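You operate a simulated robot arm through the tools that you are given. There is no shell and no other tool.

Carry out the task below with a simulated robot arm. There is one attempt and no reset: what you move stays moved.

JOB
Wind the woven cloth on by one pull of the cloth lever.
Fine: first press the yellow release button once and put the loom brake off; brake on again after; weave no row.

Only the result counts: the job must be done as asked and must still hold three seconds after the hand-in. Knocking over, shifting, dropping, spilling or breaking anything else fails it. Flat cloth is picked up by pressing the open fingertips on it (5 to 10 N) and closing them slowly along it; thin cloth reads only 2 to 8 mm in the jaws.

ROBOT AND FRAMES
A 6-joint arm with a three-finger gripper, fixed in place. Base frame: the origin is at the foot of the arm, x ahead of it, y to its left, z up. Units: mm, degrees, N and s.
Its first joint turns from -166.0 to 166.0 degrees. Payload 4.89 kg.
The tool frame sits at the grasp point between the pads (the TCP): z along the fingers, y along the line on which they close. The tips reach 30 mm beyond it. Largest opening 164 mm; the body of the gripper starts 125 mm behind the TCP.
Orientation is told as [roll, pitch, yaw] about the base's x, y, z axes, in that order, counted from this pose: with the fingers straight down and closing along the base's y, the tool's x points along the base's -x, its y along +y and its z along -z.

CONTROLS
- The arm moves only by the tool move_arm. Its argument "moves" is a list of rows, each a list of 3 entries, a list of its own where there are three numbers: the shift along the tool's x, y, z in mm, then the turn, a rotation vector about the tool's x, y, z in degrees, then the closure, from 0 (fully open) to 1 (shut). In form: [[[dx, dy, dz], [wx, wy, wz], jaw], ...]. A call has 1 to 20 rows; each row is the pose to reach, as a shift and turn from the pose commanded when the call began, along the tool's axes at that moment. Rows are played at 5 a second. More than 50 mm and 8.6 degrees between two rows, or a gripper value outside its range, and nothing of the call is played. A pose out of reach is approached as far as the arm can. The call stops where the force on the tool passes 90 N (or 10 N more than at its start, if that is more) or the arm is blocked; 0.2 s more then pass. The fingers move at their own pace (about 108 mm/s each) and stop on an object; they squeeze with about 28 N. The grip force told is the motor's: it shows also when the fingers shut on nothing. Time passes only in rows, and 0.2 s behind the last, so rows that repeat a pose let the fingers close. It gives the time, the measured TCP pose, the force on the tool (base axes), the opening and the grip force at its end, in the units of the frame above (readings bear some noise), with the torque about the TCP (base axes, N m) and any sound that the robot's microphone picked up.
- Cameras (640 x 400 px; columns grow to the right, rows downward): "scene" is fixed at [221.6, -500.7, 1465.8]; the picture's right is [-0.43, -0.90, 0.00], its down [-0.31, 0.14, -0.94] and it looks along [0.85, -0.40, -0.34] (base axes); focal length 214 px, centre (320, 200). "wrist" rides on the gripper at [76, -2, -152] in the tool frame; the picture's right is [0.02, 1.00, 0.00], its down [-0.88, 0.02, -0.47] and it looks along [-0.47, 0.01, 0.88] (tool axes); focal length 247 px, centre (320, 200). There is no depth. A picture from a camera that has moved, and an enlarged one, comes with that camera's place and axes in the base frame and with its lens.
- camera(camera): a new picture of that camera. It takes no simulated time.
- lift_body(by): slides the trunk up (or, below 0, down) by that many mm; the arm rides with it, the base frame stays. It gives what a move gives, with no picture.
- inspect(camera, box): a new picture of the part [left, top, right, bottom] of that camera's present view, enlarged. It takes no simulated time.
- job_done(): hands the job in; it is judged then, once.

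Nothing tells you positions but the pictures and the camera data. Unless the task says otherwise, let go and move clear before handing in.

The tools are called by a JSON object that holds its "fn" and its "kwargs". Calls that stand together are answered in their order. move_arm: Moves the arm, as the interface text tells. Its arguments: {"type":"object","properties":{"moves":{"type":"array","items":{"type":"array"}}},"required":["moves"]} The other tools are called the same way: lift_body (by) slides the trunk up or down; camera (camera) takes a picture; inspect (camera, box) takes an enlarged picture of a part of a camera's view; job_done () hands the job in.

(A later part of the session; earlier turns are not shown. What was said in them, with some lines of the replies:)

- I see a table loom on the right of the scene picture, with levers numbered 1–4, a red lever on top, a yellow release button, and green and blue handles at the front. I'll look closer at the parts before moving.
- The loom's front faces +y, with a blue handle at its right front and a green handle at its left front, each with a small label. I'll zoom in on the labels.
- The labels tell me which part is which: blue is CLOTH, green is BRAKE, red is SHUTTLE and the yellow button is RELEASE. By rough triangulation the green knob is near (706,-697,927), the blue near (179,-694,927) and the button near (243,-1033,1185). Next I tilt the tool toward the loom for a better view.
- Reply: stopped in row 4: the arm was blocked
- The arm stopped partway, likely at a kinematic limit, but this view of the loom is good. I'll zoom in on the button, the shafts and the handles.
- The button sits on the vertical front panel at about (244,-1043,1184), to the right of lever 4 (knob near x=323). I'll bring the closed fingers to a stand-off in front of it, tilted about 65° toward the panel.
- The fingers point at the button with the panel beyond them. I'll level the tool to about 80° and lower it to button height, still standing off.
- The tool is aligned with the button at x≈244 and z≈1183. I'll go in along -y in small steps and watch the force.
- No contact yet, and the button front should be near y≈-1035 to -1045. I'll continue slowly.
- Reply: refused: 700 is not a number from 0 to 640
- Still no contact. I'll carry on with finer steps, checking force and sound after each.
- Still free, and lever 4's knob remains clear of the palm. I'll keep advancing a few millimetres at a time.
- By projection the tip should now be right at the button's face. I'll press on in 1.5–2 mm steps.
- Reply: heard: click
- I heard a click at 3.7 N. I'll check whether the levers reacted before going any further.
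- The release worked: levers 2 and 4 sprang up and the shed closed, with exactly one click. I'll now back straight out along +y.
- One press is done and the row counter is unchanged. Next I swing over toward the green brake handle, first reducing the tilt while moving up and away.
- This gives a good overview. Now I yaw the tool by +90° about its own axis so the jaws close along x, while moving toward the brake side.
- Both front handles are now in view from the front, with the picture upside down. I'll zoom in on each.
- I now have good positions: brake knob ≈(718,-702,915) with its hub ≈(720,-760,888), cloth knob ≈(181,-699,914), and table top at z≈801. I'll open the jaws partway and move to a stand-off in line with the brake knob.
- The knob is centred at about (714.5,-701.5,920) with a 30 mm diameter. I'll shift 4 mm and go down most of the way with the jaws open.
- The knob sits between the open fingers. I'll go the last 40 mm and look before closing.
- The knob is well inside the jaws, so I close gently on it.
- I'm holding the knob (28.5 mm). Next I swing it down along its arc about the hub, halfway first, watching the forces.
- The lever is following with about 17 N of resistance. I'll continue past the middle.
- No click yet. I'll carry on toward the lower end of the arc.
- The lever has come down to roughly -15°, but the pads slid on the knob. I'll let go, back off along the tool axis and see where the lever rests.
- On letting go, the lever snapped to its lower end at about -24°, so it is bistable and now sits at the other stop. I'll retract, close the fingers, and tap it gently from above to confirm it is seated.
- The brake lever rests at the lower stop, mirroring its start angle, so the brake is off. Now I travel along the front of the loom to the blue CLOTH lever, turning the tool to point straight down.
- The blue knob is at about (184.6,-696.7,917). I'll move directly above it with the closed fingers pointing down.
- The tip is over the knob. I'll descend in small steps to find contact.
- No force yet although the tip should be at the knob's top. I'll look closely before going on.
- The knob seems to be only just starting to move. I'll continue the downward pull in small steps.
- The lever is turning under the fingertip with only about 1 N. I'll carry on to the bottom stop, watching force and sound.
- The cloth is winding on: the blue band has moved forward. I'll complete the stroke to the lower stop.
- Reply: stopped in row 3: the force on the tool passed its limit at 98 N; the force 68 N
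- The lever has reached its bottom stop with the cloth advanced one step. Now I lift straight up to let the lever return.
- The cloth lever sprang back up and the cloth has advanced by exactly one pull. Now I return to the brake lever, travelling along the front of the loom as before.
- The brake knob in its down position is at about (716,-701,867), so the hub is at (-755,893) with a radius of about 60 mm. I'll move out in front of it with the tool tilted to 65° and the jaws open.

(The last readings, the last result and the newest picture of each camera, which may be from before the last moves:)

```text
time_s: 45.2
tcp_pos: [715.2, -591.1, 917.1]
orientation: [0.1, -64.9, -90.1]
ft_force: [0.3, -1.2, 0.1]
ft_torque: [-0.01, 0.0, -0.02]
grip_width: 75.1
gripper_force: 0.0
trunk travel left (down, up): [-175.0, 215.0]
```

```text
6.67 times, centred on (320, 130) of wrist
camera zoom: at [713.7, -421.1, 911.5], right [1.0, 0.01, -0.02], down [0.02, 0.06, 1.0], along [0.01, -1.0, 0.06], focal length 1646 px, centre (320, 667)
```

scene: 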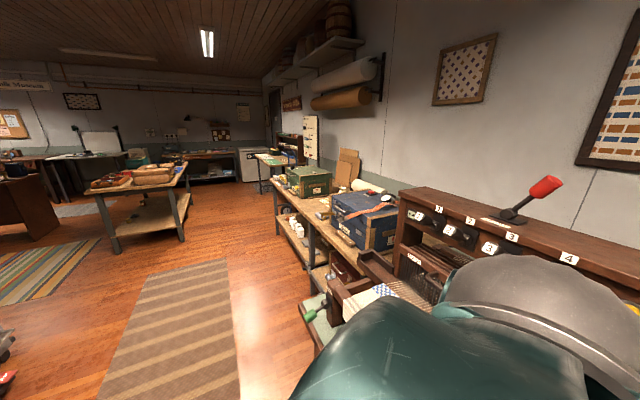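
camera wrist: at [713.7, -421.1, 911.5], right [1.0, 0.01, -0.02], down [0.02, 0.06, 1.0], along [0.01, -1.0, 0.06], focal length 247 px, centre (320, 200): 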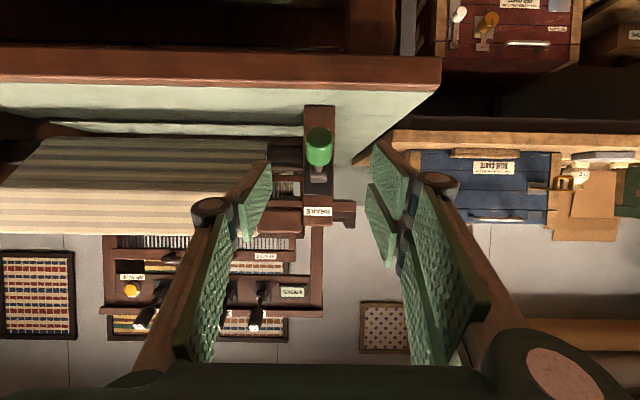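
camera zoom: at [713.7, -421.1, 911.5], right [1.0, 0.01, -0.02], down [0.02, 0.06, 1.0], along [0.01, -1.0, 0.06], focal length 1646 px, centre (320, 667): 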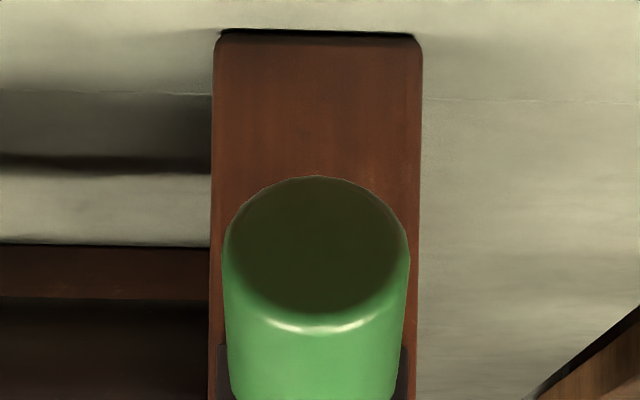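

The knob is centred in x between the open jaws. I'll advance along the tool axis to straddle it.

{"fn": "move_arm", "kwargs": {"moves": [[[-0.4, 0, 25], [0, 0, 0], 0.54], [[-0.9, 0, 50], [0, 0, 0], 0.54], [[-1.3, -0.5, 75], [0, 0, 0], 0.54], [[-1.7, -0.5, 97], [0, 0, 0], 0.54], [[-2.1, -0.5, 119], [0, 0, 0], 0.54], [[-2.1, -0.5, 119], [0, 0, 0], 0.54]]}}

{"fn": "camera", "kwargs": {"camera": "wrist"}}

{"fn": "inspect", "kwargs": {"camera": "scene", "box": [240, 220, 400, 320]}}

```text
time_s: 46.6
tcp_pos: [714.3, -698.8, 869.4]
orientation: [0.1, -64.9, -90.0]
ft_force: [-1.2, 0.3, 0.3]
ft_torque: [-0.02, 0.02, -0.01]
grip_width: 75.2
gripper_force: 0.0
trunk travel left (down, up): [-175.0, 215.0]
```

```text
taken
camera wrist: at [713.0, -529.7, 863.5], right [1.0, 0.01, -0.02], down [0.02, 0.06, 1.0], along [0.01, -1.0, 0.06], focal length 247 px, centre (320, 200)
```

wrist: 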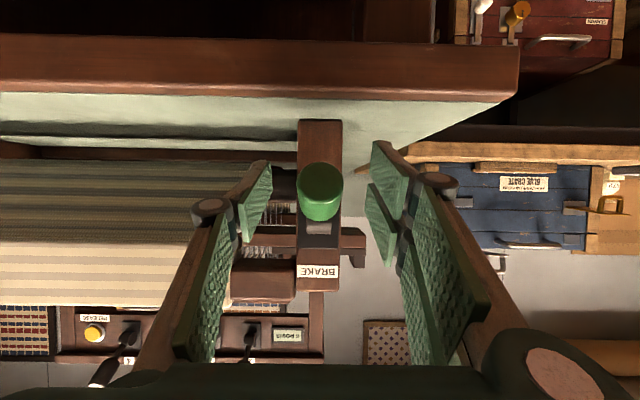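

```text
4.00 times, centred on (320, 270) of scene
camera zoom: at [221.6, -500.7, 1465.8], right [-0.43, -0.9, 0.0], down [-0.31, 0.14, -0.94], along [0.85, -0.4, -0.34], focal length 858 px, centre (320, -80)
```

zoom: 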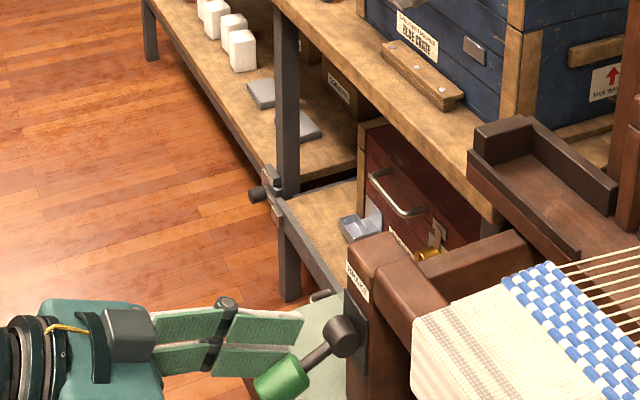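

{"fn": "inspect", "kwargs": {"camera": "scene", "box": [240, 280, 400, 380]}}

{"fn": "inspect", "kwargs": {"camera": "wrist", "box": [240, 130, 400, 230]}}

```text
4.00 times, centred on (320, 330) of scene
camera zoom: at [221.6, -500.7, 1465.8], right [-0.43, -0.9, 0.0], down [-0.31, 0.14, -0.94], along [0.85, -0.4, -0.34], focal length 858 px, centre (320, -320)
```

zoom: 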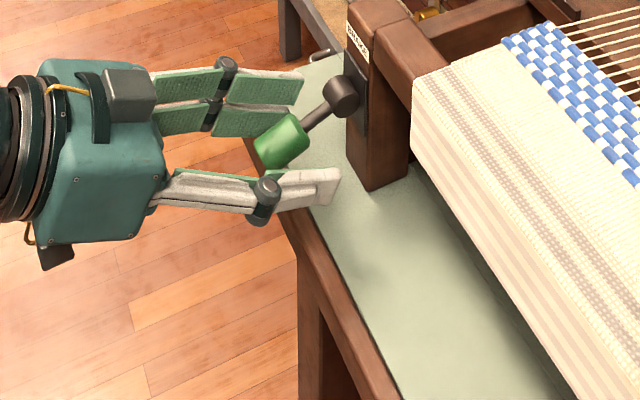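

```text
4.00 times, centred on (320, 180) of wrist
camera zoom: at [713.0, -529.7, 863.5], right [1.0, 0.01, -0.02], down [0.02, 0.06, 1.0], along [0.01, -1.0, 0.06], focal length 988 px, centre (320, 280)
```

zoom: 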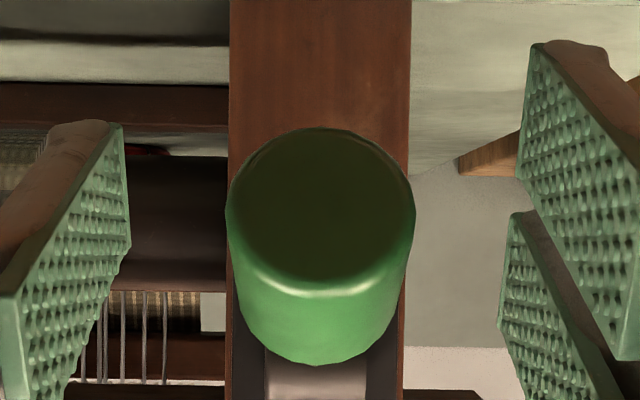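

The brake knob sits cleanly between the pads, so I close on it.

{"fn": "move_arm", "kwargs": {"moves": [[[0, 0, 0], [0, 0, 0], 0.65], [[0, 0, 0], [0, 0, 0], 0.75], [[0, 0, 0], [0, 0, 0], 0.8], [[0, 0, 0], [0, 0, 0], 0.85], [[0, 0, 0], [0, 0, 0], 0.88], [[0, 0, 0], [0, 0, 0], 0.88]]}}

```text
time_s: 48.0
tcp_pos: [714.8, -699.5, 868.2]
orientation: [0.1, -65.0, -90.1]
ft_force: [-3.8, 0.0, -2.1]
ft_torque: [0.12, -0.14, -0.25]
grip_width: 28.3
gripper_force: 45.3
trunk travel left (down, up): [-175.0, 215.0]
```

Gripped at 28.3 mm with little side load. I'll swing the lever up about its hub, turning the tool with it, halfway first.

{"fn": "move_arm", "kwargs": {"moves": [[[-4.5, 0, -4.6], [0, 6, 0], 0.88], [[-9.4, 0, -8.7], [0, 12, 0], 0.88], [[-14.8, 0, -12.2], [0, 18, 0], 0.88], [[-20.4, 0, -15.2], [0, 24, 0], 0.88]]}}

{"fn": "inspect", "kwargs": {"camera": "scene", "box": [240, 260, 400, 360]}}

```text
time_s: 49.0
tcp_pos: [714.3, -694.9, 893.8]
orientation: [0.0, -40.9, -90.0]
ft_force: [-12.0, 20.2, -13.5]
ft_torque: [0.76, -0.04, -0.46]
grip_width: 28.4
gripper_force: 45.1
trunk travel left (down, up): [-175.0, 215.0]
```

```text
4.00 times, centred on (320, 310) of scene
camera zoom: at [221.6, -500.7, 1465.8], right [-0.43, -0.9, 0.0], down [-0.31, 0.14, -0.94], along [0.85, -0.4, -0.34], focal length 858 px, centre (320, -240)
```

zoom: 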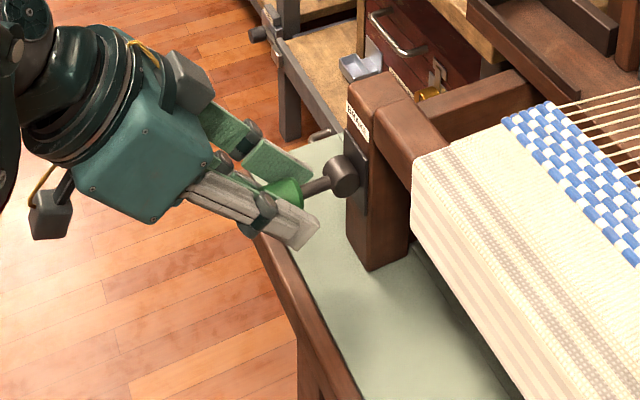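

The lever follows rigidly and is at about horizontal. I'll continue up to about +18°.

{"fn": "move_arm", "kwargs": {"moves": [[[-3.7, -1, -5.2], [0, 6, 0], 0.88], [[-8.2, -1, -9.7], [0, 12, 0], 0.88], [[-13.2, -1, -13.6], [0, 18, 0], 0.88]]}}

{"fn": "inspect", "kwargs": {"camera": "scene", "box": [240, 260, 400, 360]}}

```text
time_s: 49.9
tcp_pos: [715.9, -698.1, 912.7]
orientation: [0.1, -23.0, -90.0]
ft_force: [9.1, -6.0, -6.1]
ft_torque: [0.29, 0.04, -0.27]
grip_width: 28.4
gripper_force: 45.1
trunk travel left (down, up): [-175.0, 215.0]
```

```text
4.00 times, centred on (320, 310) of scene
camera zoom: at [221.6, -500.7, 1465.8], right [-0.43, -0.9, 0.0], down [-0.31, 0.14, -0.94], along [0.85, -0.4, -0.34], focal length 858 px, centre (320, -240)
```

zoom: 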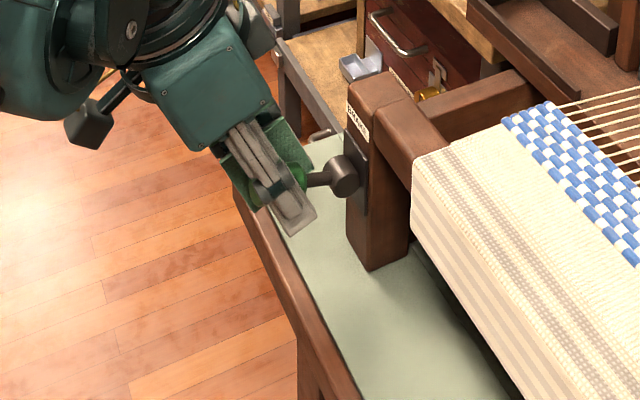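

The lever is up near its top. I'll take the last few degrees to the stop, then let go.

{"fn": "move_arm", "kwargs": {"moves": [[[-2, 0, -2.1], [0, 3, 0], 0.88], [[-3, 0, -3.2], [0, 4.5, 0], 0.88], [[-3, 0, -3.2], [0, 4.5, 0], 0.88]]}}

```text
time_s: 50.6
tcp_pos: [714.4, -698.2, 917.2]
orientation: [0.1, -18.7, -90.0]
ft_force: [24.6, -20.3, 13.1]
ft_torque: [-0.98, -0.03, 0.05]
grip_width: 28.3
gripper_force: 45.3
trunk travel left (down, up): [-175.0, 215.0]
```

The lever now pulls upward by itself. I open the jaws to release it.

{"fn": "move_arm", "kwargs": {"moves": [[[0, 0, 0], [0, 0, 0], 0.75], [[0, 0, 0], [0, 0, 0], 0.6], [[0, 0, 0], [0, 0, 0], 0.54], [[0, 0, 0], [0, 0, 0], 0.54]]}}

{"fn": "inspect", "kwargs": {"camera": "scene", "box": [240, 220, 400, 320]}}

{"fn": "camera", "kwargs": {"camera": "wrist"}}

```text
time_s: 51.6
tcp_pos: [714.0, -698.0, 917.1]
orientation: [0.0, -18.5, -90.0]
ft_force: [0.8, -0.6, 0.1]
ft_torque: [0.04, 0.03, -0.01]
grip_width: 75.5
gripper_force: 0.1
trunk travel left (down, up): [-175.0, 215.0]
```

```text
4.00 times, centred on (320, 270) of scene
camera zoom: at [221.6, -500.7, 1465.8], right [-0.43, -0.9, 0.0], down [-0.31, 0.14, -0.94], along [0.85, -0.4, -0.34], focal length 858 px, centre (320, -80)
```

zoom: 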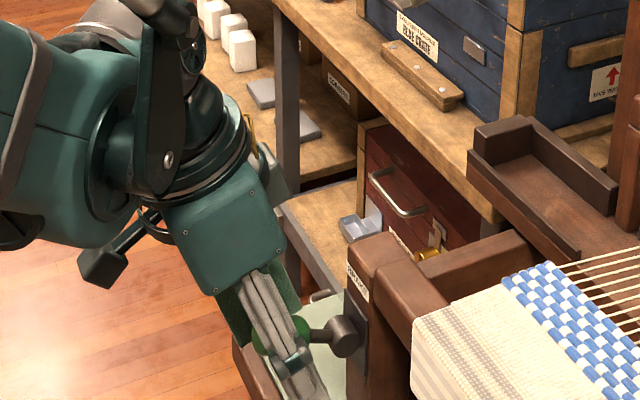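

```text
taken
camera wrist: at [711.8, -576.7, 1036.2], right [1.0, 0.02, -0.01], down [0.02, -0.68, 0.73], along [0.01, -0.73, -0.69], focal length 247 px, centre (320, 200)
```

wrist: 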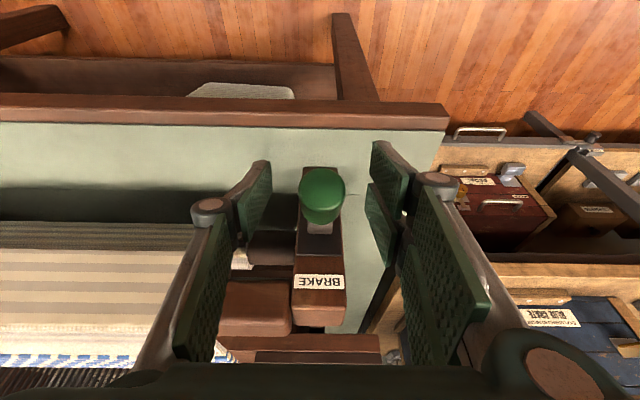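

The lever is back in its up position. I'll withdraw straight back along the tool axis and check everything.

{"fn": "move_arm", "kwargs": {"moves": [[[0, 0, -25], [0, 0, 0], 0.54], [[0, 0, -55], [0, 0, 0], 0.54], [[0, 0, -90], [0, 0, 0], 0.54], [[0, 0, -125], [0, 0, 0], 0.54], [[0, 0, -160], [0, 0, 0], 0.54], [[20, -40, -180], [0, 0, 0], 0.54], [[40, -80, -200], [0, 0, 0], 0.54], [[60, -120, -215], [0, 0, 0], 0.54]]}}

{"fn": "camera", "kwargs": {"camera": "wrist"}}

{"fn": "inspect", "kwargs": {"camera": "scene", "box": [240, 220, 400, 320]}}

{"fn": "camera", "kwargs": {"camera": "scene"}}

```text
time_s: 53.5
tcp_pos: [594.8, -573.2, 1100.7]
orientation: [0.0, -18.5, -90.0]
ft_force: [2.3, -0.4, -1.2]
ft_torque: [0.1, 0.24, -0.1]
grip_width: 75.4
gripper_force: 0.0
trunk travel left (down, up): [-175.0, 215.0]
```

```text
taken
camera wrist: at [592.6, -451.2, 1220.9], right [1.0, 0.02, -0.01], down [0.02, -0.69, 0.73], along [0.01, -0.73, -0.69], focal length 247 px, centre (320, 200)
```

wrist: 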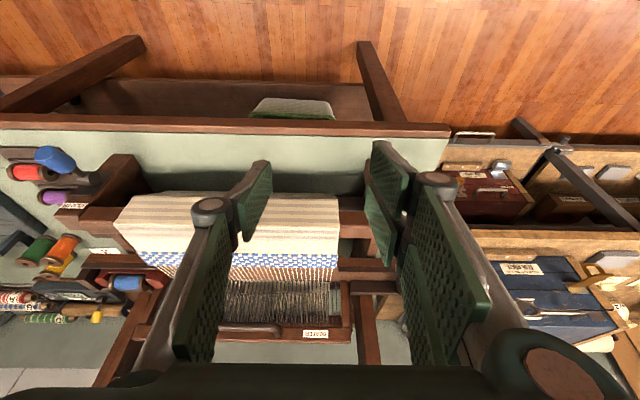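

```text
4.00 times, centred on (320, 270) of scene
camera zoom: at [221.6, -500.7, 1465.8], right [-0.43, -0.9, 0.0], down [-0.31, 0.14, -0.94], along [0.85, -0.4, -0.34], focal length 858 px, centre (320, -80)
```

zoom: 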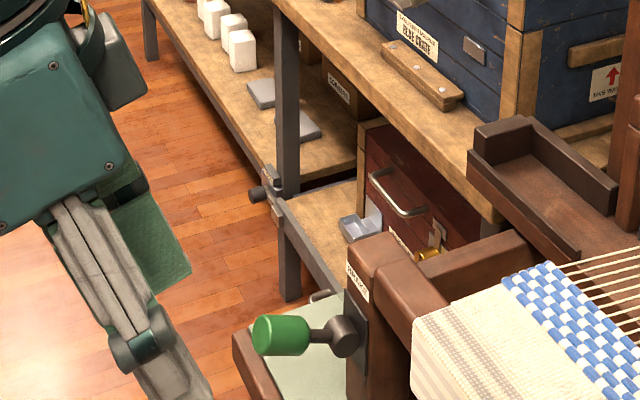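

```text
taken
```

scene: 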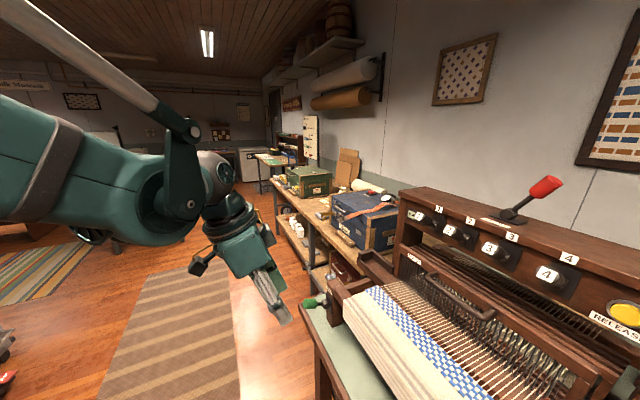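

The brake knob is back exactly where it started, the cloth is wound on one step, and all four shaft levers are up. Last check: the row counter and the cloth lever.

{"fn": "inspect", "kwargs": {"camera": "scene", "box": [400, 190, 464, 230]}}

{"fn": "inspect", "kwargs": {"camera": "wrist", "box": [0, 130, 160, 230]}}

{"fn": "inspect", "kwargs": {"camera": "scene", "box": [400, 250, 640, 400]}}

```text
10.00 times, centred on (432, 210) of scene
camera zoom: at [221.6, -500.7, 1465.8], right [-0.43, -0.9, 0.0], down [-0.31, 0.14, -0.94], along [0.85, -0.4, -0.34], focal length 2145 px, centre (-800, 100)
```

zoom: 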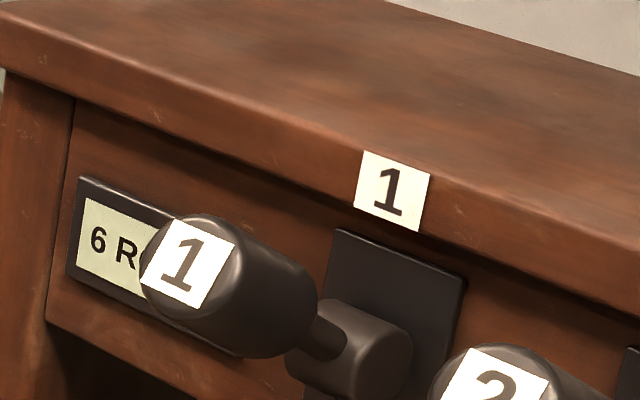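

```text
4.00 times, centred on (80, 180) of wrist
camera zoom: at [592.6, -451.2, 1220.9], right [1.0, 0.02, -0.01], down [0.02, -0.69, 0.73], along [0.01, -0.73, -0.69], focal length 988 px, centre (1280, 280)
```

zoom: 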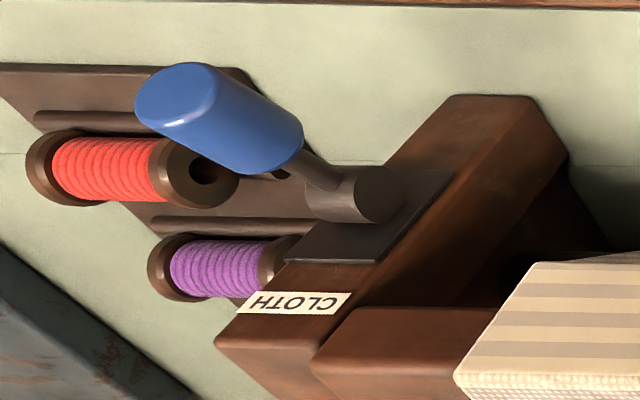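

```text
2.67 times, centred on (520, 325) of scene
camera zoom: at [221.6, -500.7, 1465.8], right [-0.43, -0.9, 0.0], down [-0.31, 0.14, -0.94], along [0.85, -0.4, -0.34], focal length 572 px, centre (-213, -133)
```

zoom: 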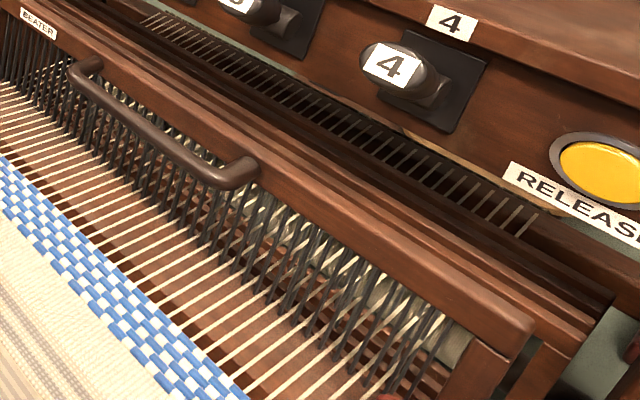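

The row counter still reads 6, the cloth is wound on one step, and the cloth lever is back up. The brake is on again, the release was pressed once, and the arm is clear, so I'm handing in.

{"fn": "job_done", "kwargs": {}}

```text
The job is handed in.
```

The cloth is wound on by one pull of the cloth lever, and the job is handed in. I don't have the judge's result.

- **Release button:** pressed once. I heard a single click, and levers 2 and 4 came up.
- **Brake off:** I swung the green lever down to its lower stop before touching the cloth lever. Nothing on it says ON or OFF. I took "up" as on because that is where it started, and the cloth did advance with it down.
- **Cloth lever:** one full stroke to the bottom stop, then it sprang back up. The blue-and-white band moved forward one step. I met the bottom stop hard, and that move was cut off at 98 N. Nothing looked shifted or damaged afterwards.
- **Brake on:** the green lever is back up, exactly where it was at the start.
- **No row woven:** the counter still reads 6, and I did not touch the shuttle or the beater.

The arm let go and was clear of the loom before I handed in.
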